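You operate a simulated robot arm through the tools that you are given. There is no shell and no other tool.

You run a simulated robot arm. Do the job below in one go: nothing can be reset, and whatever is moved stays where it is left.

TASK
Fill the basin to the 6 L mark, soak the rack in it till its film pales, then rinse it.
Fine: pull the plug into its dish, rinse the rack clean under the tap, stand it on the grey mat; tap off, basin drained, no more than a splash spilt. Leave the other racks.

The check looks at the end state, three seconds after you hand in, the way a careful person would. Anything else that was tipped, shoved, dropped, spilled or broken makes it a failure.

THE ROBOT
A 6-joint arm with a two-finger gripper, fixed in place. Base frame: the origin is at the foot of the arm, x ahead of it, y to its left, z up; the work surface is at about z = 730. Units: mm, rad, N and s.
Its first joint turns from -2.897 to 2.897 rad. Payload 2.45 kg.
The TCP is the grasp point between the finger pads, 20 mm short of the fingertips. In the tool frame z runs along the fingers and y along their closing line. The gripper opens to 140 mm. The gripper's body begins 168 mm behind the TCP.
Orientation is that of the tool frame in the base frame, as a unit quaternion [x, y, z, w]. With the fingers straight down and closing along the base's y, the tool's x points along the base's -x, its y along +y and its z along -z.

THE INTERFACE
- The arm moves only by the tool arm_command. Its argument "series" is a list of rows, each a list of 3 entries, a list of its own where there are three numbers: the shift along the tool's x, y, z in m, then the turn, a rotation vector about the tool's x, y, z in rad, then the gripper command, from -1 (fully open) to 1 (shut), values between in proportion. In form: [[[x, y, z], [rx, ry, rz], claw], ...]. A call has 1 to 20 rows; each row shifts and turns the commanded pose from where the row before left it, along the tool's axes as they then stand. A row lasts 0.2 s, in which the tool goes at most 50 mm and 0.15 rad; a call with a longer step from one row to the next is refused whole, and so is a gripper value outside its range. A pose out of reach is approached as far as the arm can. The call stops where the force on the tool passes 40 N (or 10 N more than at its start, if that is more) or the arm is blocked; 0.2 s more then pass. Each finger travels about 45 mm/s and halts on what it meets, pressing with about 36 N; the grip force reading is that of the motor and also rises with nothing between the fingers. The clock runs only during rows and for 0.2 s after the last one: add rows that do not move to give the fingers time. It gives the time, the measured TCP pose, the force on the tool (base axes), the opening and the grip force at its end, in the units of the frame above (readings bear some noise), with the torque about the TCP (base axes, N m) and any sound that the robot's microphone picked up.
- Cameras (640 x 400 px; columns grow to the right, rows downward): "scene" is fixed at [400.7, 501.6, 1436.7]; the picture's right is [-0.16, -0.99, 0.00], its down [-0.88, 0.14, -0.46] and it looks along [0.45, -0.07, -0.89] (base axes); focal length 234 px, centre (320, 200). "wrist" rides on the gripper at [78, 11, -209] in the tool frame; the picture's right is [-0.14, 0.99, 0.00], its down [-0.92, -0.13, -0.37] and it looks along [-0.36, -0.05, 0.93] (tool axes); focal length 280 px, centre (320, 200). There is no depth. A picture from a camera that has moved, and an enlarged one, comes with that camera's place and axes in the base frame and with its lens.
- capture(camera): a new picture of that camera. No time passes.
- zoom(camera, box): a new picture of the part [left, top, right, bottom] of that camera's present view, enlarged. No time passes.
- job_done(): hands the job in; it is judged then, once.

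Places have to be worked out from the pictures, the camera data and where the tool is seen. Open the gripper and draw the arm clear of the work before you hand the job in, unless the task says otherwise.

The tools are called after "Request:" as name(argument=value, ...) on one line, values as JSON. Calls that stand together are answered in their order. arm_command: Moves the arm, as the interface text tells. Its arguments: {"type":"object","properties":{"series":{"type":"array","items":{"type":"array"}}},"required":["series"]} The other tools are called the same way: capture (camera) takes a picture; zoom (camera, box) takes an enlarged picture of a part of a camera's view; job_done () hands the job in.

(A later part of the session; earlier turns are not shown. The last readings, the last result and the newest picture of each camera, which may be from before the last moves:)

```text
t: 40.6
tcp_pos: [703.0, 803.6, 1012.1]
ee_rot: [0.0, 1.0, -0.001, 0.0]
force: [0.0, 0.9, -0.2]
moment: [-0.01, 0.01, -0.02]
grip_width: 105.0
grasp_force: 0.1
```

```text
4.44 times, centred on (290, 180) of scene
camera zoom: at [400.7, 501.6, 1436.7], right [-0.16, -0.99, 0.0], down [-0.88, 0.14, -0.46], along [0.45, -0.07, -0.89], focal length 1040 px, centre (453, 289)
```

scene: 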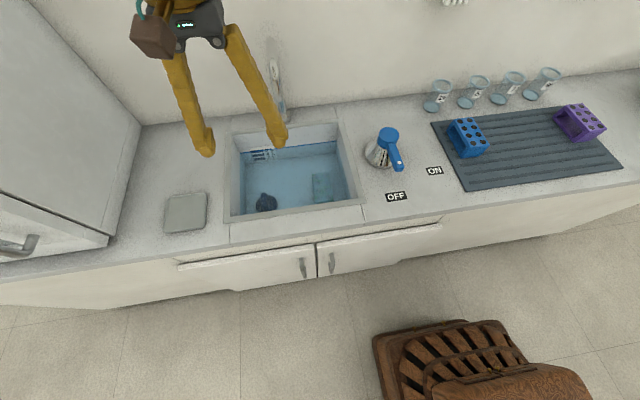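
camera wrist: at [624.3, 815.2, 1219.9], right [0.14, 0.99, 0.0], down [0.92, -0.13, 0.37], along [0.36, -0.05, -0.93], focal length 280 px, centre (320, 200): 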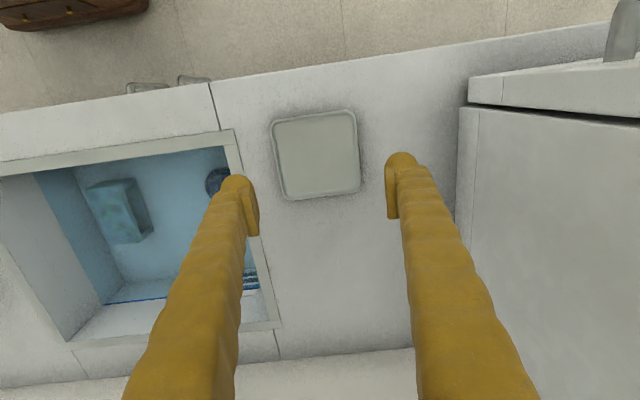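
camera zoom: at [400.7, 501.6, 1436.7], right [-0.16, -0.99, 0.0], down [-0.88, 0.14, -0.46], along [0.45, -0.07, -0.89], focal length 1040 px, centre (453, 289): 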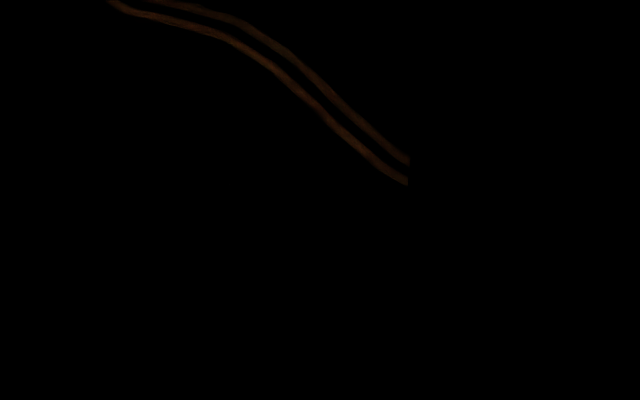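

Vertical reach works here and the dish centre refines to about (699,802). I test the lower height over the dish, still well above it.

Request:
arm_command(series=[[[0, 0, 0.025], [0, 0, 0], -0.5], [[0, 0, 0.025], [0, 0, 0], -0.5], [[0, 0, 0.02], [0, 0, 0], -0.5], [[0, 0, 0], [0, 0, 0], -0.5], [[0, 0, 0], [0, 0, 0], -0.5]])

Request:
capture(camera="wrist")

```text
t: 41.8
tcp_pos: [701.7, 802.3, 942.8]
ee_rot: [0.001, 1.0, 0.001, -0.001]
force: [-0.2, -0.2, 0.0]
moment: [0.04, 0.01, 0.02]
grip_width: 104.7
grasp_force: 0.2
```

```text
taken
camera wrist: at [623.6, 814.3, 1150.8], right [0.14, 0.99, 0.0], down [0.92, -0.13, 0.37], along [0.37, -0.05, -0.93], focal length 280 px, centre (320, 200)
```

wrist: 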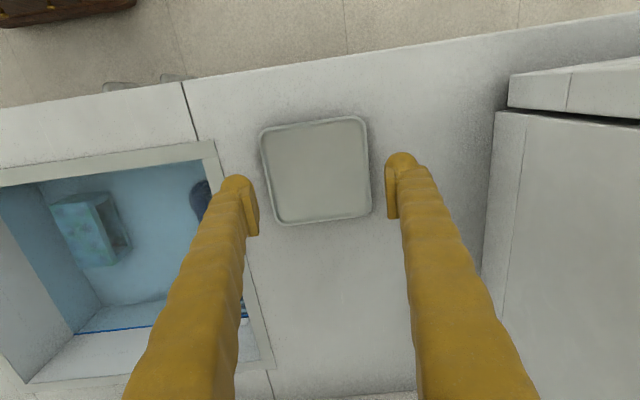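

Reach over the dish is fine at z≈943. I rise and return to a viewing spot in front of the basin to check the film.

Request:
arm_command(series=[[[0, 0, -0.045], [0, 0, 0], -0.5], [[0, 0, -0.045], [0, 0, 0], -0.5], [[0, 0, -0.045], [0, 0, 0], -0.5], [[0, -0.045, 0], [0, 0, 0], -0.5], [[0.01, -0.045, 0], [0, 0, 0], -0.5], [[0.01, -0.045, 0], [0, 0, 0], -0.5], [[0.01, -0.045, 0], [0, 0, 0], -0.5], [[0.01, -0.045, 0], [0, 0, 0], -0.5], [[0, -0.045, 0], [0, 0, 0], -1], [[0, -0.03, 0], [0, 0, 0], -1], [[0, 0, 0], [0, 0, 0], -1]])

Request:
capture(camera="wrist")

Request:
zoom(camera="scene", box=[230, 135, 350, 225])

```text
t: 44.2
tcp_pos: [663.3, 504.8, 1078.4]
ee_rot: [0.0, 1.0, 0.001, 0.001]
force: [-0.5, 0.4, -1.0]
moment: [0.02, 0.0, 0.04]
grip_width: 139.9
grasp_force: 0.1
```

```text
taken
camera wrist: at [583.4, 516.7, 1286.0], right [0.14, 0.99, 0.0], down [0.92, -0.13, 0.37], along [0.37, -0.05, -0.93], focal length 280 px, centre (320, 200)
```

wrist: 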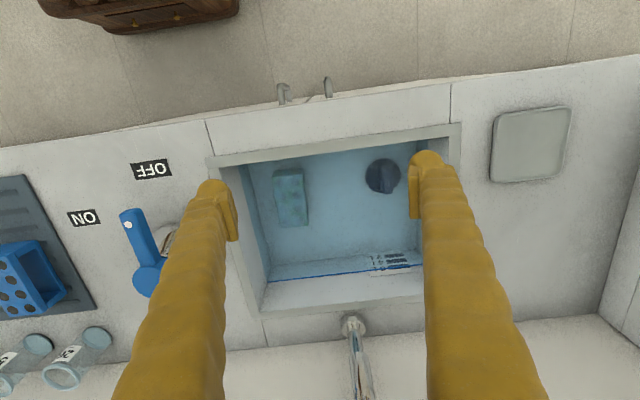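

```text
4.44 times, centred on (290, 180) of scene
camera zoom: at [400.7, 501.6, 1436.7], right [-0.16, -0.99, 0.0], down [-0.88, 0.14, -0.46], along [0.45, -0.07, -0.89], focal length 1040 px, centre (453, 289)
```

zoom: 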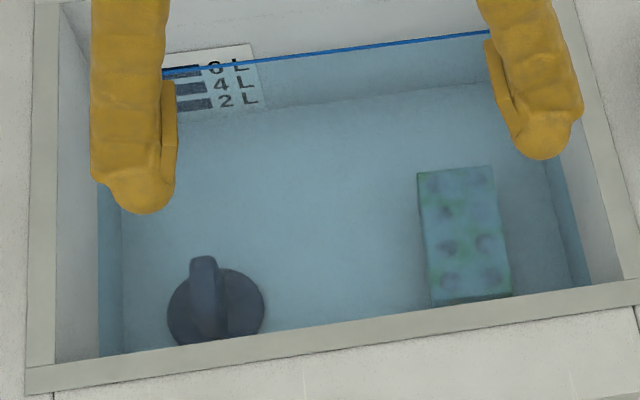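

Some green remains on the rack. I wait about 8 s and compare.

Request:
arm_command(series=[[[0, 0, 0], [0, 0, 0], -1], [[0, 0, 0], [0, 0, 0], -1], [[0, 0, 0], [0, 0, 0], -1], [[0, 0, 0], [0, 0, 0], -1], [[0, 0, 0], [0, 0, 0], -1], [[0, 0, 0], [0, 0, 0], -1], [[0, 0, 0], [0, 0, 0], -1], [[0, 0, 0], [0, 0, 0], -1], [[0, 0, 0], [0, 0, 0], -1], [[0, 0, 0], [0, 0, 0], -1], [[0, 0, 0], [0, 0, 0], -1], [[0, 0, 0], [0, 0, 0], -1], [[0, 0, 0], [0, 0, 0], -1], [[0, 0, 0], [0, 0, 0], -1], [[0, 0, 0], [0, 0, 0], -1], [[0, 0, 0], [0, 0, 0], -1], [[0, 0, 0], [0, 0, 0], -1], [[0, 0, 0], [0, 0, 0], -1], [[0, 0, 0], [0, 0, 0], -1], [[0, 0, 0], [0, 0, 0], -1]])

Request:
arm_command(series=[[[0, 0, 0], [0, 0, 0], -1], [[0, 0, 0], [0, 0, 0], -1], [[0, 0, 0], [0, 0, 0], -1], [[0, 0, 0], [0, 0, 0], -1], [[0, 0, 0], [0, 0, 0], -1], [[0, 0, 0], [0, 0, 0], -1], [[0, 0, 0], [0, 0, 0], -1], [[0, 0, 0], [0, 0, 0], -1], [[0, 0, 0], [0, 0, 0], -1], [[0, 0, 0], [0, 0, 0], -1], [[0, 0, 0], [0, 0, 0], -1], [[0, 0, 0], [0, 0, 0], -1], [[0, 0, 0], [0, 0, 0], -1], [[0, 0, 0], [0, 0, 0], -1], [[0, 0, 0], [0, 0, 0], -1], [[0, 0, 0], [0, 0, 0], -1], [[0, 0, 0], [0, 0, 0], -1], [[0, 0, 0], [0, 0, 0], -1], [[0, 0, 0], [0, 0, 0], -1], [[0, 0, 0], [0, 0, 0], -1]])

Request:
zoom(camera="scene", box=[230, 135, 350, 225])

Request:
zoom(camera="wrist", box=[250, 130, 370, 260])

```text
t: 48.4
tcp_pos: [661.2, 505.0, 1078.0]
ee_rot: [0.0, 1.0, 0.0, 0.0]
force: [0.4, -0.2, -1.1]
moment: [-0.02, 0.03, -0.03]
grip_width: 140.1
grasp_force: 0.0
```

```text
t: 52.6
tcp_pos: [660.7, 505.4, 1078.0]
ee_rot: [0.0, 1.0, 0.0, 0.0]
force: [0.1, -0.3, 0.1]
moment: [-0.02, 0.01, -0.02]
grip_width: 140.0
grasp_force: 0.1
```

```text
4.44 times, centred on (290, 180) of scene
camera zoom: at [400.7, 501.6, 1436.7], right [-0.16, -0.99, 0.0], down [-0.88, 0.14, -0.46], along [0.45, -0.07, -0.89], focal length 1040 px, centre (453, 289)
```

zoom: 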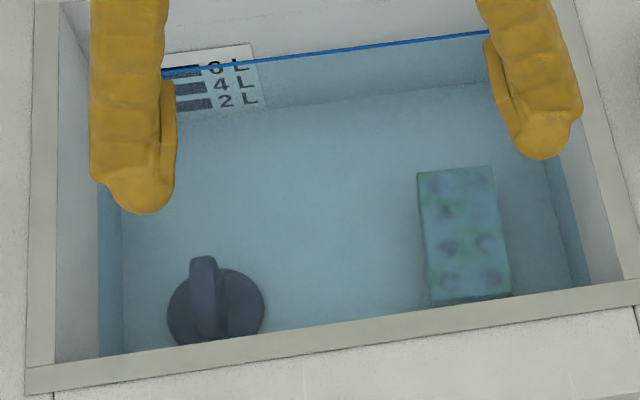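

```text
3.08 times, centred on (310, 195) of wrist
camera zoom: at [583.5, 517.0, 1286.0], right [0.14, 0.99, 0.0], down [0.92, -0.13, 0.37], along [0.36, -0.05, -0.93], focal length 863 px, centre (351, 215)
```

zoom: 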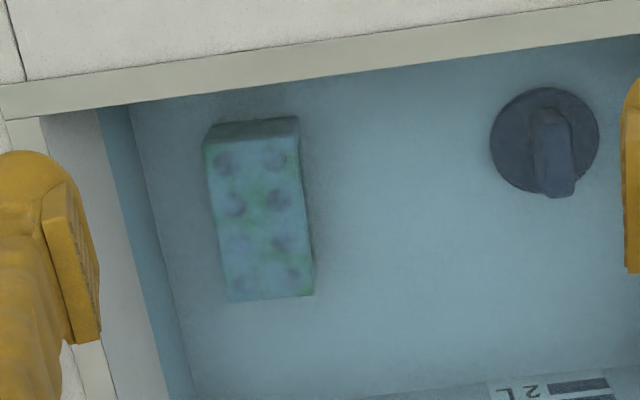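

The green is fading a bit more. I keep soaking for another ~17 s.

Request:
arm_command(series=[[[0, 0, 0], [0, 0, 0], -1], [[0, 0, 0], [0, 0, 0], -1], [[0, 0, 0], [0, 0, 0], -1], [[0, 0, 0], [0, 0, 0], -1], [[0, 0, 0], [0, 0, 0], -1], [[0, 0, 0], [0, 0, 0], -1], [[0, 0, 0], [0, 0, 0], -1], [[0, 0, 0], [0, 0, 0], -1], [[0, 0, 0], [0, 0, 0], -1], [[0, 0, 0], [0, 0, 0], -1], [[0, 0, 0], [0, 0, 0], -1], [[0, 0, 0], [0, 0, 0], -1], [[0, 0, 0], [0, 0, 0], -1], [[0, 0, 0], [0, 0, 0], -1], [[0, 0, 0], [0, 0, 0], -1], [[0, 0, 0], [0, 0, 0], -1], [[0, 0, 0], [0, 0, 0], -1], [[0, 0, 0], [0, 0, 0], -1], [[0, 0, 0], [0, 0, 0], -1], [[0, 0, 0], [0, 0, 0], -1]])

Request:
arm_command(series=[[[0, 0, 0], [0, 0, 0], -1], [[0, 0, 0], [0, 0, 0], -1], [[0, 0, 0], [0, 0, 0], -1], [[0, 0, 0], [0, 0, 0], -1], [[0, 0, 0], [0, 0, 0], -1], [[0, 0, 0], [0, 0, 0], -1], [[0, 0, 0], [0, 0, 0], -1], [[0, 0, 0], [0, 0, 0], -1], [[0, 0, 0], [0, 0, 0], -1], [[0, 0, 0], [0, 0, 0], -1], [[0, 0, 0], [0, 0, 0], -1], [[0, 0, 0], [0, 0, 0], -1], [[0, 0, 0], [0, 0, 0], -1], [[0, 0, 0], [0, 0, 0], -1], [[0, 0, 0], [0, 0, 0], -1], [[0, 0, 0], [0, 0, 0], -1], [[0, 0, 0], [0, 0, 0], -1], [[0, 0, 0], [0, 0, 0], -1], [[0, 0, 0], [0, 0, 0], -1], [[0, 0, 0], [0, 0, 0], -1]])

Request:
arm_command(series=[[[0, 0, 0], [0, 0, 0], -1], [[0, 0, 0], [0, 0, 0], -1], [[0, 0, 0], [0, 0, 0], -1], [[0, 0, 0], [0, 0, 0], -1], [[0, 0, 0], [0, 0, 0], -1], [[0, 0, 0], [0, 0, 0], -1], [[0, 0, 0], [0, 0, 0], -1], [[0, 0, 0], [0, 0, 0], -1], [[0, 0, 0], [0, 0, 0], -1], [[0, 0, 0], [0, 0, 0], -1], [[0, 0, 0], [0, 0, 0], -1], [[0, 0, 0], [0, 0, 0], -1], [[0, 0, 0], [0, 0, 0], -1], [[0, 0, 0], [0, 0, 0], -1], [[0, 0, 0], [0, 0, 0], -1], [[0, 0, 0], [0, 0, 0], -1], [[0, 0, 0], [0, 0, 0], -1], [[0, 0, 0], [0, 0, 0], -1], [[0, 0, 0], [0, 0, 0], -1], [[0, 0, 0], [0, 0, 0], -1]])

Request:
arm_command(series=[[[0, 0, 0], [0, 0, 0], -1], [[0, 0, 0], [0, 0, 0], -1], [[0, 0, 0], [0, 0, 0], -1], [[0, 0, 0], [0, 0, 0], -1], [[0, 0, 0], [0, 0, 0], -1], [[0, 0, 0], [0, 0, 0], -1], [[0, 0, 0], [0, 0, 0], -1], [[0, 0, 0], [0, 0, 0], -1], [[0, 0, 0], [0, 0, 0], -1], [[0, 0, 0], [0, 0, 0], -1], [[0, 0, 0], [0, 0, 0], -1], [[0, 0, 0], [0, 0, 0], -1], [[0, 0, 0], [0, 0, 0], -1], [[0, 0, 0], [0, 0, 0], -1], [[0, 0, 0], [0, 0, 0], -1], [[0, 0, 0], [0, 0, 0], -1], [[0, 0, 0], [0, 0, 0], -1], [[0, 0, 0], [0, 0, 0], -1], [[0, 0, 0], [0, 0, 0], -1], [[0, 0, 0], [0, 0, 0], -1]])

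Request:
zoom(camera="scene", box=[230, 135, 350, 225])

Request:
zoom(camera="wrist", box=[250, 130, 370, 260])

```text
t: 56.8
tcp_pos: [661.5, 504.3, 1078.2]
ee_rot: [0.0, 1.0, 0.0, 0.001]
force: [0.4, -0.3, -0.3]
moment: [0.01, 0.03, -0.01]
grip_width: 139.7
grasp_force: 0.0
```

```text
t: 61.0
tcp_pos: [661.9, 504.5, 1076.9]
ee_rot: [0.001, 1.0, 0.0, 0.0]
force: [-0.2, 0.3, 0.8]
moment: [-0.03, -0.01, 0.03]
grip_width: 139.7
grasp_force: 0.1
```

```text
t: 65.2
tcp_pos: [662.8, 505.3, 1077.2]
ee_rot: [-0.001, 1.0, 0.0, 0.0]
force: [0.0, -1.0, 0.0]
moment: [0.03, 0.01, 0.04]
grip_width: 139.8
grasp_force: 0.0
```

```text
t: 69.4
tcp_pos: [661.1, 506.0, 1076.8]
ee_rot: [0.001, 1.0, 0.0, 0.0]
force: [-0.1, -0.2, -0.5]
moment: [0.04, 0.02, 0.0]
grip_width: 140.1
grasp_force: 0.2
```

```text
4.44 times, centred on (290, 180) of scene
camera zoom: at [400.7, 501.6, 1436.7], right [-0.16, -0.99, 0.0], down [-0.88, 0.14, -0.46], along [0.45, -0.07, -0.89], focal length 1040 px, centre (453, 289)
```

zoom: 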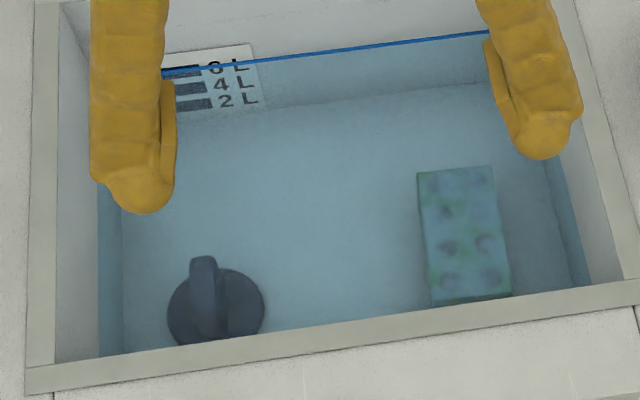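

```text
3.08 times, centred on (310, 195) of wrist
camera zoom: at [583.5, 517.0, 1286.0], right [0.14, 0.99, 0.0], down [0.92, -0.13, 0.37], along [0.36, -0.05, -0.93], focal length 863 px, centre (351, 215)
```

zoom: 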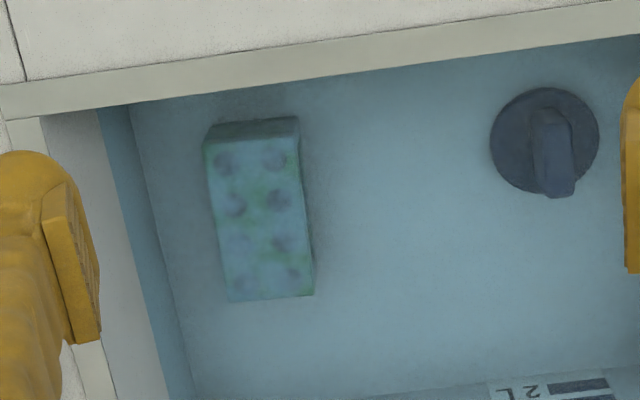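

The change is slow and hard to judge through the water. I take a tight zoom on the rack, wait ~21 s more and compare.

Request:
zoom(camera="scene", box=[304, 163, 334, 207])

Request:
arm_command(series=[[[0, 0, 0], [0, 0, 0], -1], [[0, 0, 0], [0, 0, 0], -1], [[0, 0, 0], [0, 0, 0], -1], [[0, 0, 0], [0, 0, 0], -1], [[0, 0, 0], [0, 0, 0], -1], [[0, 0, 0], [0, 0, 0], -1], [[0, 0, 0], [0, 0, 0], -1], [[0, 0, 0], [0, 0, 0], -1], [[0, 0, 0], [0, 0, 0], -1], [[0, 0, 0], [0, 0, 0], -1], [[0, 0, 0], [0, 0, 0], -1], [[0, 0, 0], [0, 0, 0], -1], [[0, 0, 0], [0, 0, 0], -1], [[0, 0, 0], [0, 0, 0], -1], [[0, 0, 0], [0, 0, 0], -1], [[0, 0, 0], [0, 0, 0], -1], [[0, 0, 0], [0, 0, 0], -1], [[0, 0, 0], [0, 0, 0], -1], [[0, 0, 0], [0, 0, 0], -1], [[0, 0, 0], [0, 0, 0], -1]])

Request:
arm_command(series=[[[0, 0, 0], [0, 0, 0], -1], [[0, 0, 0], [0, 0, 0], -1], [[0, 0, 0], [0, 0, 0], -1], [[0, 0, 0], [0, 0, 0], -1], [[0, 0, 0], [0, 0, 0], -1], [[0, 0, 0], [0, 0, 0], -1], [[0, 0, 0], [0, 0, 0], -1], [[0, 0, 0], [0, 0, 0], -1], [[0, 0, 0], [0, 0, 0], -1], [[0, 0, 0], [0, 0, 0], -1], [[0, 0, 0], [0, 0, 0], -1], [[0, 0, 0], [0, 0, 0], -1], [[0, 0, 0], [0, 0, 0], -1], [[0, 0, 0], [0, 0, 0], -1], [[0, 0, 0], [0, 0, 0], -1], [[0, 0, 0], [0, 0, 0], -1], [[0, 0, 0], [0, 0, 0], -1], [[0, 0, 0], [0, 0, 0], -1], [[0, 0, 0], [0, 0, 0], -1], [[0, 0, 0], [0, 0, 0], -1]])

Request:
arm_command(series=[[[0, 0, 0], [0, 0, 0], -1], [[0, 0, 0], [0, 0, 0], -1], [[0, 0, 0], [0, 0, 0], -1], [[0, 0, 0], [0, 0, 0], -1], [[0, 0, 0], [0, 0, 0], -1], [[0, 0, 0], [0, 0, 0], -1], [[0, 0, 0], [0, 0, 0], -1], [[0, 0, 0], [0, 0, 0], -1], [[0, 0, 0], [0, 0, 0], -1], [[0, 0, 0], [0, 0, 0], -1], [[0, 0, 0], [0, 0, 0], -1], [[0, 0, 0], [0, 0, 0], -1], [[0, 0, 0], [0, 0, 0], -1], [[0, 0, 0], [0, 0, 0], -1], [[0, 0, 0], [0, 0, 0], -1], [[0, 0, 0], [0, 0, 0], -1], [[0, 0, 0], [0, 0, 0], -1], [[0, 0, 0], [0, 0, 0], -1], [[0, 0, 0], [0, 0, 0], -1], [[0, 0, 0], [0, 0, 0], -1]])

Request:
arm_command(series=[[[0, 0, 0], [0, 0, 0], -1], [[0, 0, 0], [0, 0, 0], -1], [[0, 0, 0], [0, 0, 0], -1], [[0, 0, 0], [0, 0, 0], -1], [[0, 0, 0], [0, 0, 0], -1], [[0, 0, 0], [0, 0, 0], -1], [[0, 0, 0], [0, 0, 0], -1], [[0, 0, 0], [0, 0, 0], -1], [[0, 0, 0], [0, 0, 0], -1], [[0, 0, 0], [0, 0, 0], -1], [[0, 0, 0], [0, 0, 0], -1], [[0, 0, 0], [0, 0, 0], -1], [[0, 0, 0], [0, 0, 0], -1], [[0, 0, 0], [0, 0, 0], -1], [[0, 0, 0], [0, 0, 0], -1], [[0, 0, 0], [0, 0, 0], -1], [[0, 0, 0], [0, 0, 0], -1], [[0, 0, 0], [0, 0, 0], -1], [[0, 0, 0], [0, 0, 0], -1], [[0, 0, 0], [0, 0, 0], -1]])

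Request:
arm_command(series=[[[0, 0, 0], [0, 0, 0], -1], [[0, 0, 0], [0, 0, 0], -1], [[0, 0, 0], [0, 0, 0], -1], [[0, 0, 0], [0, 0, 0], -1], [[0, 0, 0], [0, 0, 0], -1], [[0, 0, 0], [0, 0, 0], -1], [[0, 0, 0], [0, 0, 0], -1], [[0, 0, 0], [0, 0, 0], -1], [[0, 0, 0], [0, 0, 0], -1], [[0, 0, 0], [0, 0, 0], -1], [[0, 0, 0], [0, 0, 0], -1], [[0, 0, 0], [0, 0, 0], -1], [[0, 0, 0], [0, 0, 0], -1], [[0, 0, 0], [0, 0, 0], -1], [[0, 0, 0], [0, 0, 0], -1], [[0, 0, 0], [0, 0, 0], -1], [[0, 0, 0], [0, 0, 0], -1], [[0, 0, 0], [0, 0, 0], -1], [[0, 0, 0], [0, 0, 0], -1], [[0, 0, 0], [0, 0, 0], -1]])

Request:
zoom(camera="scene", box=[304, 163, 334, 207])

```text
9.09 times, centred on (319, 185) of scene
camera zoom: at [400.7, 501.6, 1436.7], right [-0.16, -0.99, 0.0], down [-0.88, 0.14, -0.46], along [0.45, -0.07, -0.89], focal length 2128 px, centre (329, 336)
```

zoom: 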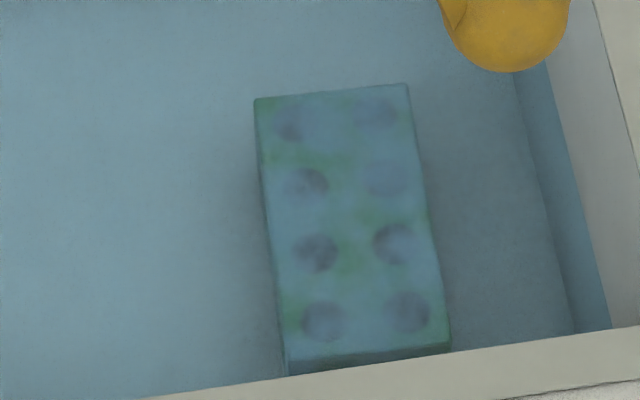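

```text
t: 73.6
tcp_pos: [662.1, 505.8, 1077.2]
ee_rot: [0.001, 1.0, 0.0, 0.0]
force: [-1.0, 0.0, -0.8]
moment: [0.03, -0.02, 0.01]
grip_width: 139.9
grasp_force: 0.0
```

```text
t: 77.8
tcp_pos: [661.5, 504.7, 1077.4]
ee_rot: [-0.001, 1.0, 0.0, 0.0]
force: [-0.5, 0.2, -0.1]
moment: [0.02, -0.02, 0.02]
grip_width: 139.8
grasp_force: 0.0
```

```text
t: 82.0
tcp_pos: [662.7, 505.4, 1079.0]
ee_rot: [0.0, 1.0, 0.0, 0.001]
force: [0.2, -0.2, -0.7]
moment: [0.05, 0.0, 0.05]
grip_width: 140.1
grasp_force: 0.0
```

```text
t: 86.2
tcp_pos: [662.2, 504.9, 1077.5]
ee_rot: [0.0, 1.0, -0.001, 0.0]
force: [0.2, 1.2, 0.1]
moment: [0.0, 0.0, 0.06]
grip_width: 140.2
grasp_force: 0.1
```

```text
t: 90.4
tcp_pos: [661.3, 503.3, 1078.5]
ee_rot: [0.0, 1.0, 0.0, -0.001]
force: [0.4, -0.5, 0.5]
moment: [0.0, 0.01, 0.01]
grip_width: 140.0
grasp_force: 0.1
```

```text
9.09 times, centred on (319, 185) of scene
camera zoom: at [400.7, 501.6, 1436.7], right [-0.16, -0.99, 0.0], down [-0.88, 0.14, -0.46], along [0.45, -0.07, -0.89], focal length 2128 px, centre (329, 336)
```

zoom: 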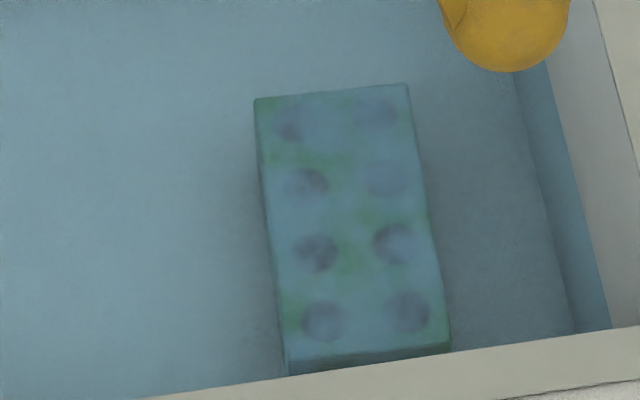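

Between t=69 and t=90 nothing changed: the film patches are uniformly pale over the green rack, so soaking is done. Now I go for the plug: over (757,622), gripper at ~70 mm, down to z≈850 to check alignment.

Request:
arm_command(series=[[[-0.03, 0.035, 0], [0, 0, 0], 0], [[-0.03, 0.04, 0], [0, 0, 0], 0], [[-0.035, 0.042, 0], [0, 0, 0], 0], [[0, 0, 0.045], [0, 0, 0], 0], [[0, 0, 0.045], [0, 0, 0], 0], [[0, 0, 0.045], [0, 0, 0], 0], [[0, 0, 0.045], [0, 0, 0], 0], [[0, 0, 0.045], [0, 0, 0], 0], [[0, 0, 0], [0, 0, 0], 0], [[0, 0, 0], [0, 0, 0], 0]])

Request:
capture(camera="wrist")

Request:
zoom(camera="scene", box=[210, 100, 350, 225])

```text
refused: row 3 steps farther than a row can; nothing moved
```

```text
taken
camera wrist: at [583.6, 517.0, 1286.0], right [0.14, 0.99, 0.0], down [0.92, -0.13, 0.37], along [0.36, -0.05, -0.93], focal length 280 px, centre (320, 200)
```

wrist: 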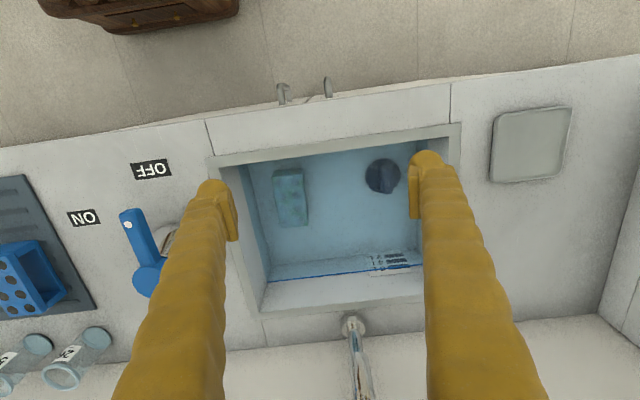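

```text
3.20 times, centred on (280, 162) of scene
camera zoom: at [400.7, 501.6, 1436.7], right [-0.16, -0.99, 0.0], down [-0.88, 0.14, -0.46], along [0.45, -0.07, -0.89], focal length 749 px, centre (448, 320)
```

zoom: 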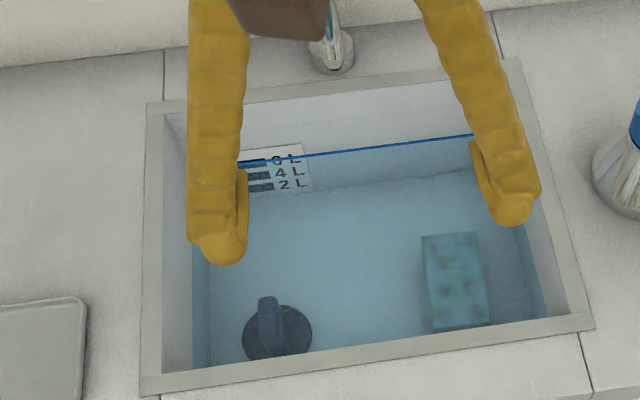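

That step was refused as too long; nothing moved. I repeat with smaller steps.

Request:
arm_command(series=[[[-0.024, 0.029, 0], [0, 0, 0], 0], [[-0.024, 0.029, 0], [0, 0, 0], 0], [[-0.024, 0.029, 0], [0, 0, 0], 0], [[-0.023, 0.03, 0], [0, 0, 0], 0], [[0, 0, 0.045], [0, 0, 0], 0], [[0, 0, 0.045], [0, 0, 0], 0], [[0, 0, 0.045], [0, 0, 0], 0], [[0, 0, 0.045], [0, 0, 0], 0], [[0, 0, 0.045], [0, 0, 0], 0], [[0, 0, 0], [0, 0, 0], 0], [[0, 0, 0], [0, 0, 0], 0]])

Request:
capture(camera="wrist")

Request:
zoom(camera="scene", box=[210, 100, 350, 225])

```text
t: 92.8
tcp_pos: [760.4, 618.1, 851.7]
ee_rot: [0.0, 1.0, 0.0, 0.0]
force: [-0.7, -0.2, 0.6]
moment: [-0.01, 0.01, -0.05]
grip_width: 70.0
grasp_force: 0.1
```

```text
taken
camera wrist: at [681.8, 630.4, 1059.1], right [0.14, 0.99, 0.0], down [0.92, -0.13, 0.37], along [0.37, -0.05, -0.93], focal length 280 px, centre (320, 200)
```

wrist: 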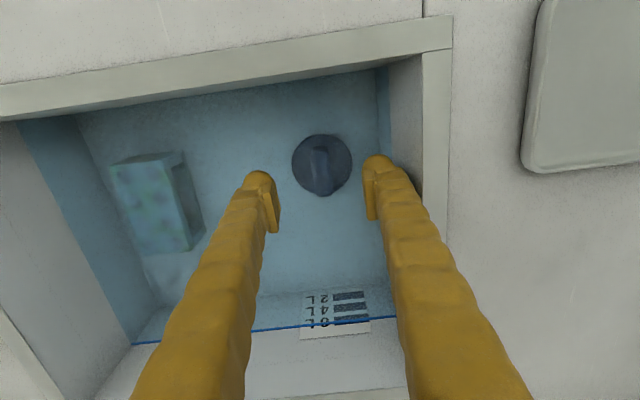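

```text
3.20 times, centred on (280, 162) of scene
camera zoom: at [400.7, 501.6, 1436.7], right [-0.16, -0.99, 0.0], down [-0.88, 0.14, -0.46], along [0.45, -0.07, -0.89], focal length 749 px, centre (448, 320)
```

zoom: 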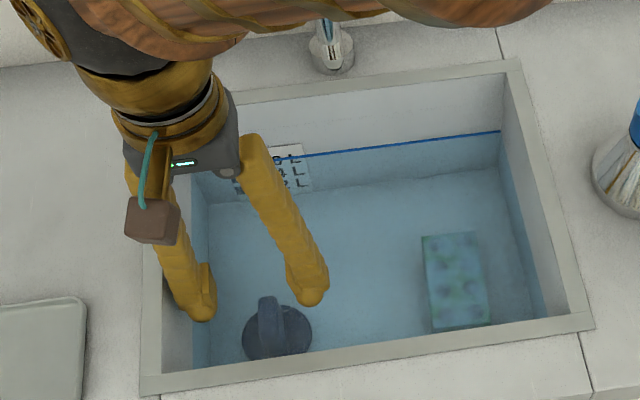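

I zoom in on the plug handle for the final alignment.

Request:
zoom(camera="wrist", box=[270, 120, 370, 210])

```text
4.44 times, centred on (320, 165) of wrist
camera zoom: at [681.8, 630.4, 1059.1], right [0.14, 0.99, 0.0], down [0.92, -0.13, 0.37], along [0.37, -0.05, -0.93], focal length 1246 px, centre (320, 356)
```

zoom: 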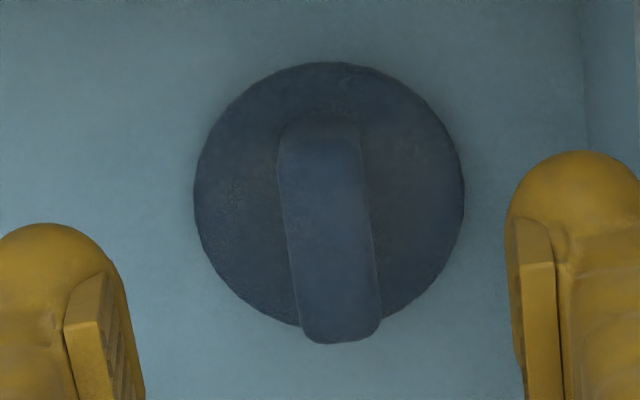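

Handle centre is about (763,621), 20 mm thick along y. I nudge +3 mm in y, descend to TCP z≈770 and then close on the handle.

Request:
arm_command(series=[[[0, 0.003, 0.03], [0, 0, 0], 0], [[0, 0, 0.025], [0, 0, 0], 0], [[0, 0, 0.015], [0, 0, 0], 0], [[0, 0, 0.011], [0, 0, 0], 0], [[0, 0, 0], [0, 0, 0], 0], [[0, 0, 0], [0, 0, 0], 0]])

Request:
capture(camera="wrist")

Request:
zoom(camera="scene", box=[210, 140, 330, 225])

```text
t: 94.2
tcp_pos: [758.7, 622.2, 771.1]
ee_rot: [0.0, 1.0, 0.0, 0.0]
force: [-0.3, -1.0, 0.6]
moment: [-0.03, 0.01, 0.02]
grip_width: 69.8
grasp_force: 0.0
```

```text
taken
camera wrist: at [681.3, 634.9, 978.2], right [0.14, 0.99, 0.0], down [0.92, -0.13, 0.37], along [0.36, -0.05, -0.93], focal length 280 px, centre (320, 200)
```

wrist: 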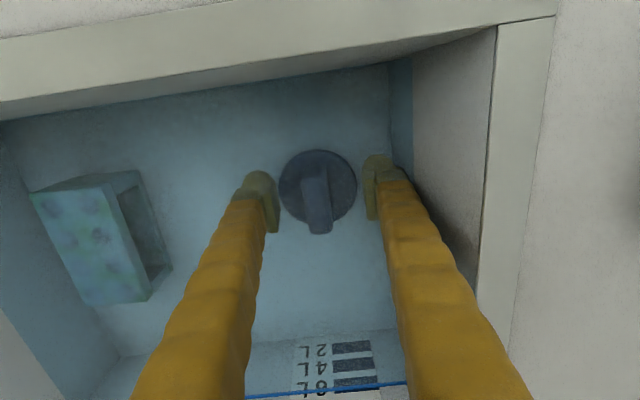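

```text
4.71 times, centred on (270, 182) of scene
camera zoom: at [400.7, 501.6, 1436.7], right [-0.16, -0.99, 0.0], down [-0.88, 0.14, -0.46], along [0.45, -0.07, -0.89], focal length 1101 px, centre (555, 282)
```

zoom: 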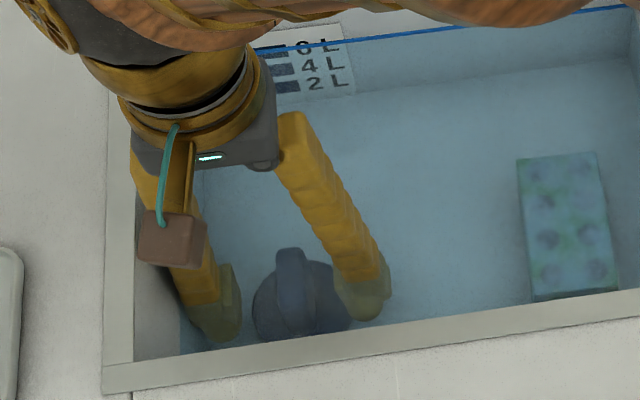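

The handle lies between the fingers at the right depth. I close the gripper on it.

Request:
arm_command(series=[[[0, 0, 0], [0, 0, 0], 1], [[0, 0, 0], [0, 0, 0], 1], [[0, 0, 0], [0, 0, 0], 1], [[0, 0, 0], [0, 0, 0], 1], [[0, 0, 0], [0, 0, 0], 1], [[0, 0, 0], [0, 0, 0], 1]])

Request:
capture(camera="wrist")

```text
t: 95.6
tcp_pos: [759.6, 621.6, 769.8]
ee_rot: [-0.001, 1.0, 0.0, 0.0]
force: [0.4, -1.4, 0.1]
moment: [-0.01, 0.03, 0.02]
grip_width: 18.4
grasp_force: 36.5
```

```text
taken
camera wrist: at [681.3, 634.9, 978.2], right [0.14, 0.99, 0.0], down [0.92, -0.13, 0.37], along [0.36, -0.05, -0.93], focal length 280 px, centre (320, 200)
```

wrist: 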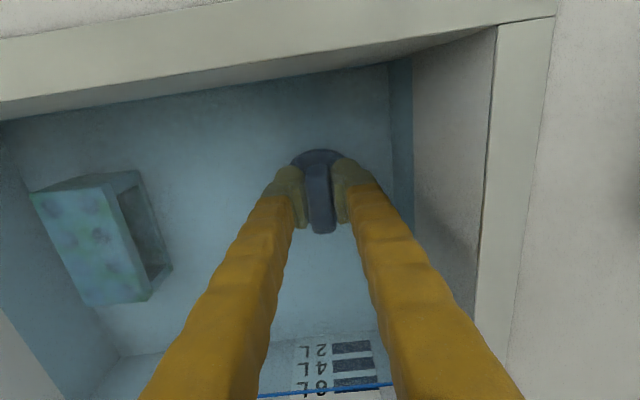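

The handle is held (18.4 mm, 36 N). I pull up gently in small steps.

Request:
arm_command(series=[[[0, 0, -0.004], [0, 0, 0], 1], [[0, 0, -0.006], [0, 0, 0], 1], [[0, 0, -0.01], [0, 0, 0], 1], [[0, 0, -0.015], [0, 0, 0], 1], [[0, 0, 0], [0, 0, 0], 1]])

Request:
capture(camera="wrist")

```text
t: 96.8
tcp_pos: [757.0, 622.5, 805.8]
ee_rot: [0.0, 1.0, 0.001, -0.001]
force: [-0.1, 0.4, -1.4]
moment: [0.02, 0.02, -0.01]
grip_width: 18.4
grasp_force: 35.9
```

```text
taken
camera wrist: at [678.9, 635.3, 1014.1], right [0.14, 0.99, 0.0], down [0.92, -0.13, 0.37], along [0.36, -0.05, -0.93], focal length 280 px, centre (320, 200)
```

wrist: 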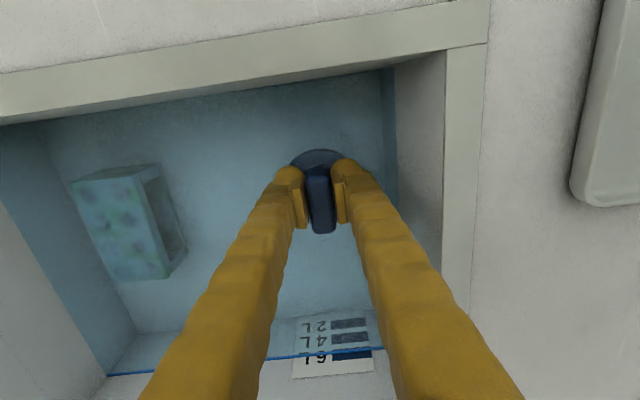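

The plug is out and the water starts draining. I lift it above the water but still inside the basin and let it drip while the basin drains.

Request:
arm_command(series=[[[0, 0, -0.02], [0, 0, 0], 1], [[0, 0, -0.03], [0, 0, 0], 1], [[0, 0, 0], [0, 0, 0], 1], [[0, 0, 0], [0, 0, 0], 1], [[0, 0, 0], [0, 0, 0], 1], [[0, 0, 0], [0, 0, 0], 1], [[0, 0, 0], [0, 0, 0], 1], [[0, 0, 0], [0, 0, 0], 1], [[0, 0, 0], [0, 0, 0], 1], [[0, 0, 0], [0, 0, 0], 1], [[0, 0, 0], [0, 0, 0], 1], [[0, 0, 0], [0, 0, 0], 1], [[0, 0, 0], [0, 0, 0], 1], [[0, 0, 0], [0, 0, 0], 1], [[0, 0, 0], [0, 0, 0], 1], [[0, 0, 0], [0, 0, 0], 1], [[0, 0, 0], [0, 0, 0], 1], [[0, 0, 0], [0, 0, 0], 1], [[0, 0, 0], [0, 0, 0], 1], [[0, 0, 0], [0, 0, 0], 1]])

Request:
zoom(camera="scene", box=[200, 110, 350, 225])

Request:
capture(camera="wrist")

```text
t: 101.0
tcp_pos: [758.4, 623.0, 855.8]
ee_rot: [0.0, 1.0, -0.001, 0.0]
force: [-0.1, -0.2, 0.1]
moment: [-0.01, -0.01, -0.01]
grip_width: 18.7
grasp_force: 36.4
```

```text
3.48 times, centred on (275, 168) of scene
camera zoom: at [400.7, 501.6, 1436.7], right [-0.16, -0.99, 0.0], down [-0.88, 0.14, -0.46], along [0.45, -0.07, -0.89], focal length 814 px, centre (476, 313)
```

zoom: 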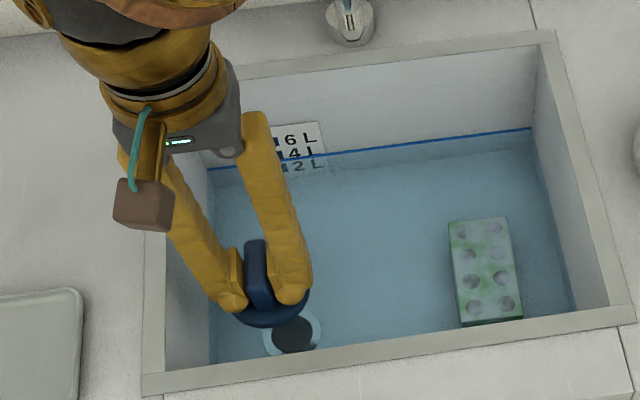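

```text
taken
camera wrist: at [679.4, 634.5, 1063.9], right [0.14, 0.99, 0.0], down [0.92, -0.13, 0.37], along [0.36, -0.05, -0.93], focal length 280 px, centre (320, 200)
```

wrist: 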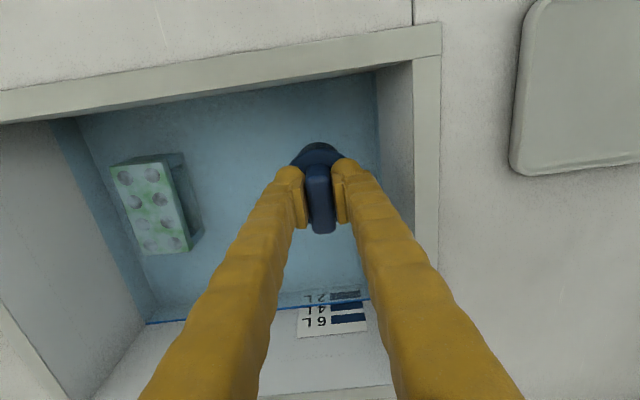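

The rack film is visibly pale (whitish over green) and the basin is draining. I lift the plug to z≈960 and carry it over the dish (target plug centre ≈ (698,801)).

Request:
arm_command(series=[[[0, 0, -0.035], [0, 0, 0], 1], [[0, 0, -0.035], [0, 0, 0], 1], [[0, 0, -0.035], [0, 0, 0], 1], [[0.013, 0.0356, 0], [0, 0, 0], 1], [[0.013, 0.0356, 0], [0, 0, 0], 1], [[0.013, 0.0356, 0], [0, 0, 0], 1], [[0.013, 0.0356, 0], [0, 0, 0], 1], [[0.013, 0.0356, 0], [0, 0, 0], 1], [[0, 0, 0], [0, 0, 0], 1], [[0, 0, 0], [0, 0, 0], 1]])

Request:
capture(camera="wrist")

Request:
capture(camera="scene")

```text
t: 103.2
tcp_pos: [691.8, 799.4, 959.6]
ee_rot: [0.001, 1.0, 0.0, 0.0]
force: [0.4, 0.5, -1.1]
moment: [0.01, 0.01, 0.0]
grip_width: 18.6
grasp_force: 36.0
```

```text
taken
camera wrist: at [613.6, 811.6, 1168.9], right [0.14, 0.99, 0.0], down [0.92, -0.13, 0.37], along [0.36, -0.05, -0.93], focal length 280 px, centre (320, 200)
```

wrist: 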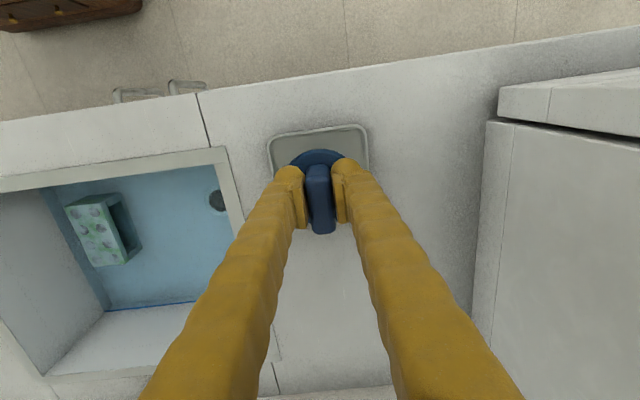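

```text
taken
```

scene: 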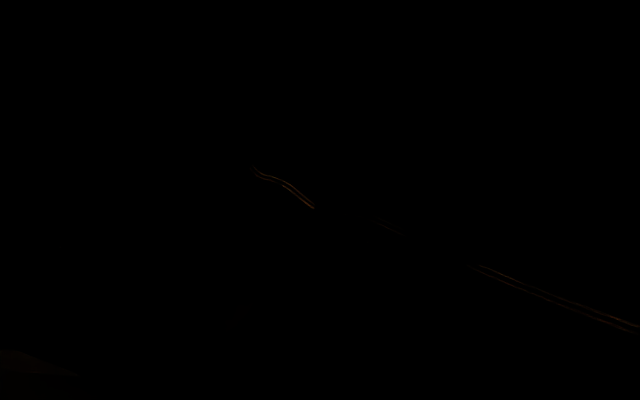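

The dish centre estimates to (700,804) from this view; plug centre is ~(697,799). I shift slightly and lower gently, watching the force.

Request:
arm_command(series=[[[-0.003, 0.004, 0], [0, 0, 0], 1], [[0, 0, 0.008], [0, 0, 0], 1], [[0, 0, 0.006], [0, 0, 0], 1], [[0, 0, 0.004], [0, 0, 0], 1], [[0, 0, 0], [0, 0, 0], 1]])

Request:
arm_command(series=[[[0, 0, 0.003], [0, 0, 0], 1], [[0, 0, 0.003], [0, 0, 0], 1], [[0, 0, 0], [0, 0, 0], 1]])

Request:
zoom(camera="wrist", box=[240, 100, 400, 260])

```text
t: 104.4
tcp_pos: [694.1, 803.3, 941.5]
ee_rot: [0.0, 1.0, 0.0, 0.0]
force: [0.5, -0.6, -0.8]
moment: [-0.02, 0.02, 0.02]
grip_width: 18.5
grasp_force: 35.6
```

```text
t: 105.2
tcp_pos: [694.6, 803.9, 935.6]
ee_rot: [-0.001, 1.0, 0.0, 0.001]
force: [-0.4, -0.3, -1.2]
moment: [0.02, -0.04, -0.01]
grip_width: 18.3
grasp_force: 36.1
```

```text
2.50 times, centred on (320, 180) of wrist
camera zoom: at [616.7, 816.4, 1145.1], right [0.14, 0.99, 0.0], down [0.92, -0.13, 0.37], along [0.36, -0.05, -0.93], focal length 701 px, centre (320, 250)
```

zoom: 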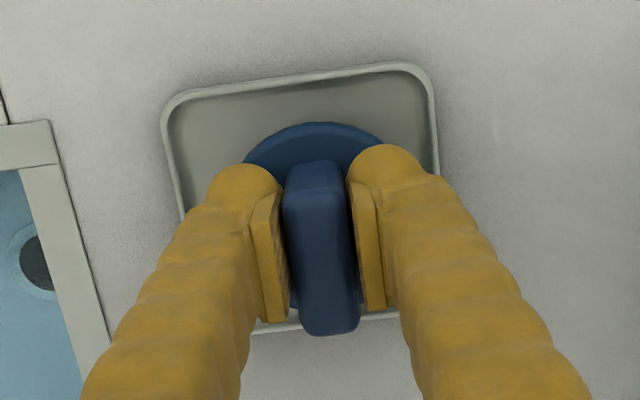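

Plug is centred over the dish with no contact yet. I keep lowering in 2–3 mm steps.

Request:
arm_command(series=[[[0, -0.002, 0.002], [0, 0, 0], 1], [[0, 0, 0.002], [0, 0, 0], 1], [[0, 0, 0], [0, 0, 0], 1]])

Request:
arm_command(series=[[[0, 0, 0.002], [0, 0, 0], 1], [[0, 0, 0.002], [0, 0, 0], 1], [[0, 0, 0], [0, 0, 0], 1]])

```text
t: 106.0
tcp_pos: [695.5, 801.5, 932.3]
ee_rot: [0.0, 1.0, 0.0, 0.0]
force: [-0.4, 0.6, -1.1]
moment: [0.01, 0.0, 0.06]
grip_width: 18.3
grasp_force: 35.9
```

```text
t: 106.8
tcp_pos: [694.7, 801.1, 927.3]
ee_rot: [-0.001, 1.0, 0.0, -0.001]
force: [-0.5, 0.0, -0.5]
moment: [0.03, -0.02, 0.01]
grip_width: 18.6
grasp_force: 35.6
```

Request:
arm_command(series=[[[0, 0, 0.002], [0, 0, 0], 1], [[0, 0, 0.001], [0, 0, 0], 1], [[0, 0, 0], [0, 0, 0], 1]])

Request:
arm_command(series=[[[0, 0, 0.002], [0, 0, 0], 1], [[0, 0, 0.001], [0, 0, 0], 1], [[0, 0, 0], [0, 0, 0], 1]])

Request:
zoom(camera="wrist", box=[240, 100, 400, 260])

```text
t: 107.6
tcp_pos: [695.8, 802.7, 924.5]
ee_rot: [0.0, 1.0, 0.0, 0.0]
force: [0.4, 0.0, -0.6]
moment: [-0.01, -0.01, -0.01]
grip_width: 18.6
grasp_force: 35.9
```

```text
t: 108.4
tcp_pos: [696.1, 802.6, 923.7]
ee_rot: [0.0, 1.0, 0.001, 0.001]
force: [5.9, 0.6, 8.9]
moment: [-0.04, -0.08, 0.01]
grip_width: 18.4
grasp_force: 36.1
```

```text
2.50 times, centred on (320, 180) of wrist
camera zoom: at [617.3, 814.1, 1132.2], right [0.14, 0.99, 0.0], down [0.92, -0.13, 0.37], along [0.37, -0.05, -0.93], focal length 701 px, centre (320, 250)
```

zoom: 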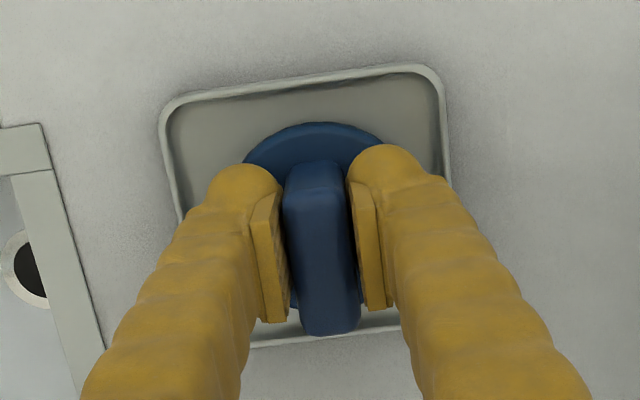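

Contact at ~9 N: the plug sits in the dish. I open the fingers and lift straight up.

Request:
arm_command(series=[[[0, 0, -0.001], [0, 0, 0], 0.5], [[0, 0, 0], [0, 0, 0], 0.3], [[0, 0, 0], [0, 0, 0], 0.3], [[0, 0, 0], [0, 0, 0], 0.3], [[0, 0, -0.03], [0, 0, 0], 0.3], [[0, 0, -0.04], [0, 0, 0], 0.3], [[0, 0, -0.045], [0, 0, 0], 0.3], [[0, 0, -0.045], [0, 0, 0], 0.3], [[0, 0, 0], [0, 0, 0], 0.3]])

Request:
capture(camera="wrist")

```text
t: 110.4
tcp_pos: [692.6, 804.9, 1086.8]
ee_rot: [0.0, 1.0, -0.001, 0.0]
force: [-0.2, 0.2, 0.9]
moment: [0.02, 0.03, 0.0]
grip_width: 49.1
grasp_force: 0.1
```

```text
taken
camera wrist: at [614.2, 816.8, 1295.3], right [0.14, 0.99, 0.0], down [0.92, -0.13, 0.37], along [0.37, -0.05, -0.93], focal length 280 px, centre (320, 200)
```

wrist: 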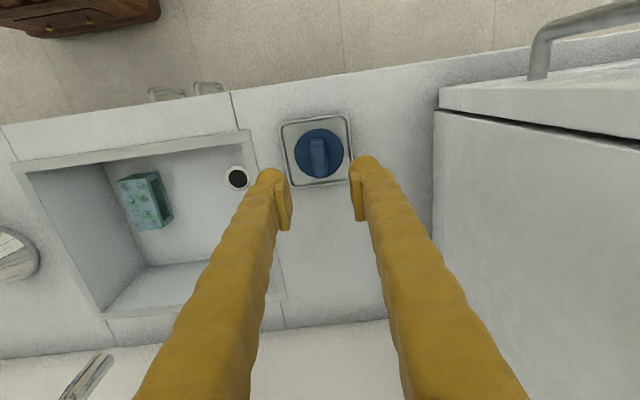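

The plug sits flat in its dish and the basin is empty. Next I return over the tap lever to turn the water on for rinsing.

Request:
arm_command(series=[[[-0.002, -0.047, 0], [0, 0, 0], 0.35], [[-0.002, -0.047, 0], [0, 0, 0], 0.35], [[-0.002, -0.047, 0], [0, 0, 0], 0.35], [[-0.002, -0.047, 0], [0, 0, 0], 0.35], [[-0.002, -0.047, 0], [0, 0, 0], 0.35], [[-0.002, -0.047, 0], [0, 0, 0], 0.35], [[-0.002, -0.047, 0], [0, 0, 0], 0.35], [[-0.002, -0.047, 0], [0, 0, 0], 0.35], [[-0.002, -0.047, 0], [0, 0, 0], 0.35], [[-0.002, -0.047, 0], [0, 0, 0], 0.35], [[-0.002, -0.047, 0], [0, 0, 0], 0.35], [[-0.002, -0.037, 0.02], [0, 0, 0], 0.35], [[0, 0, 0.03], [0, 0, 0], 0.35], [[0, 0, 0], [0, 0, 0], 0.35]])

Request:
capture(camera="wrist")

Request:
zoom(camera="scene", box=[200, 110, 350, 225])

```text
t: 113.4
tcp_pos: [718.8, 249.7, 1032.4]
ee_rot: [0.0, 1.0, 0.0, 0.001]
force: [0.3, 0.0, 0.2]
moment: [0.0, -0.02, -0.04]
grip_width: 45.7
grasp_force: 0.2
```

```text
taken
camera wrist: at [639.8, 261.2, 1241.1], right [0.14, 0.99, 0.0], down [0.92, -0.13, 0.37], along [0.37, -0.05, -0.93], focal length 280 px, centre (320, 200)
```

wrist: 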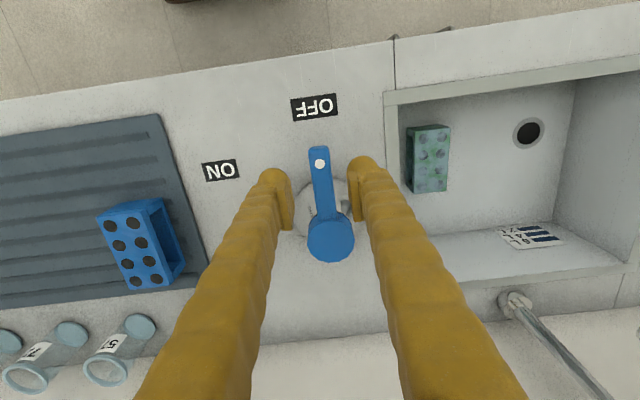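

```text
3.48 times, centred on (275, 168) of scene
camera zoom: at [400.7, 501.6, 1436.7], right [-0.16, -0.99, 0.0], down [-0.88, 0.14, -0.46], along [0.45, -0.07, -0.89], focal length 814 px, centre (476, 313)
```

zoom: 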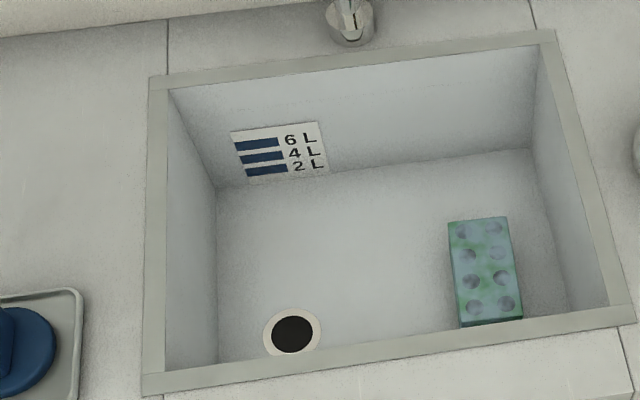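

The lever is at OFF, centred between the fingers again, and the basin is empty with a pale-filmed rack. I lower, swing to ON, and lift clear.

Request:
arm_command(series=[[[0, 0, 0.025], [0, 0, 0], 0.35], [[0, 0, 0.02], [0, 0, 0], 0.35], [[0, 0, 0.015], [0, 0, 0], 0.35], [[0, 0, 0.01], [0, 0, 0], 0.35], [[-0.00066, -0.0101, 0], [0, 0, -0.13], 0.35], [[-0.00066, -0.0101, 0], [0, 0, -0.13], 0.35], [[-0.00066, -0.0101, 0], [0, 0, -0.13], 0.35], [[-0.00066, -0.0101, 0], [0, 0, -0.13], 0.35], [[-0.00066, -0.0101, 0], [0, 0, -0.13], 0.35], [[-0.00066, -0.0101, 0], [0, 0, -0.13], 0.35], [[-0.00066, -0.0101, 0], [0, 0, -0.13], 0.35], [[-0.00066, -0.0101, 0], [0, 0, -0.13], 0.35], [[0, 0, 0], [0, 0, 0], 0.35]])

Request:
capture(camera="wrist")

Request:
zoom(camera="scene", box=[220, 50, 460, 210])

```text
t: 116.2
tcp_pos: [757.5, 181.8, 965.0]
ee_rot: [-0.498, 0.867, 0.0, -0.001]
force: [0.0, 0.7, -0.1]
moment: [0.02, 0.02, 0.01]
grip_width: 45.5
grasp_force: 0.0
```

```text
taken
camera wrist: at [709.0, 120.4, 1173.1], right [-0.79, 0.62, 0.0], down [0.58, 0.73, 0.37], along [0.23, 0.29, -0.93], focal length 280 px, centre (320, 200)
```

wrist: 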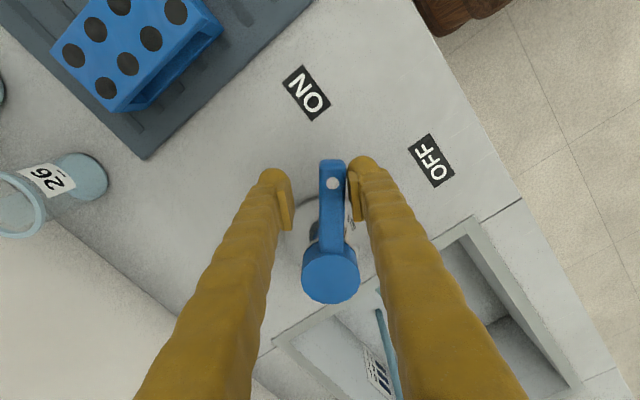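

```text
2.50 times, centred on (340, 130) of scene
camera zoom: at [400.7, 501.6, 1436.7], right [-0.16, -0.99, 0.0], down [-0.88, 0.14, -0.46], along [0.45, -0.07, -0.89], focal length 585 px, centre (270, 375)
```

zoom: 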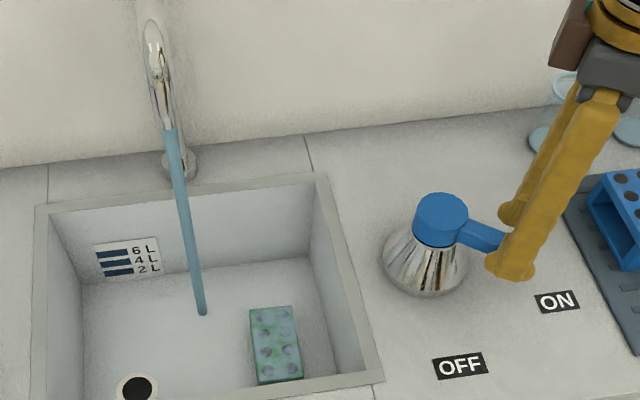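

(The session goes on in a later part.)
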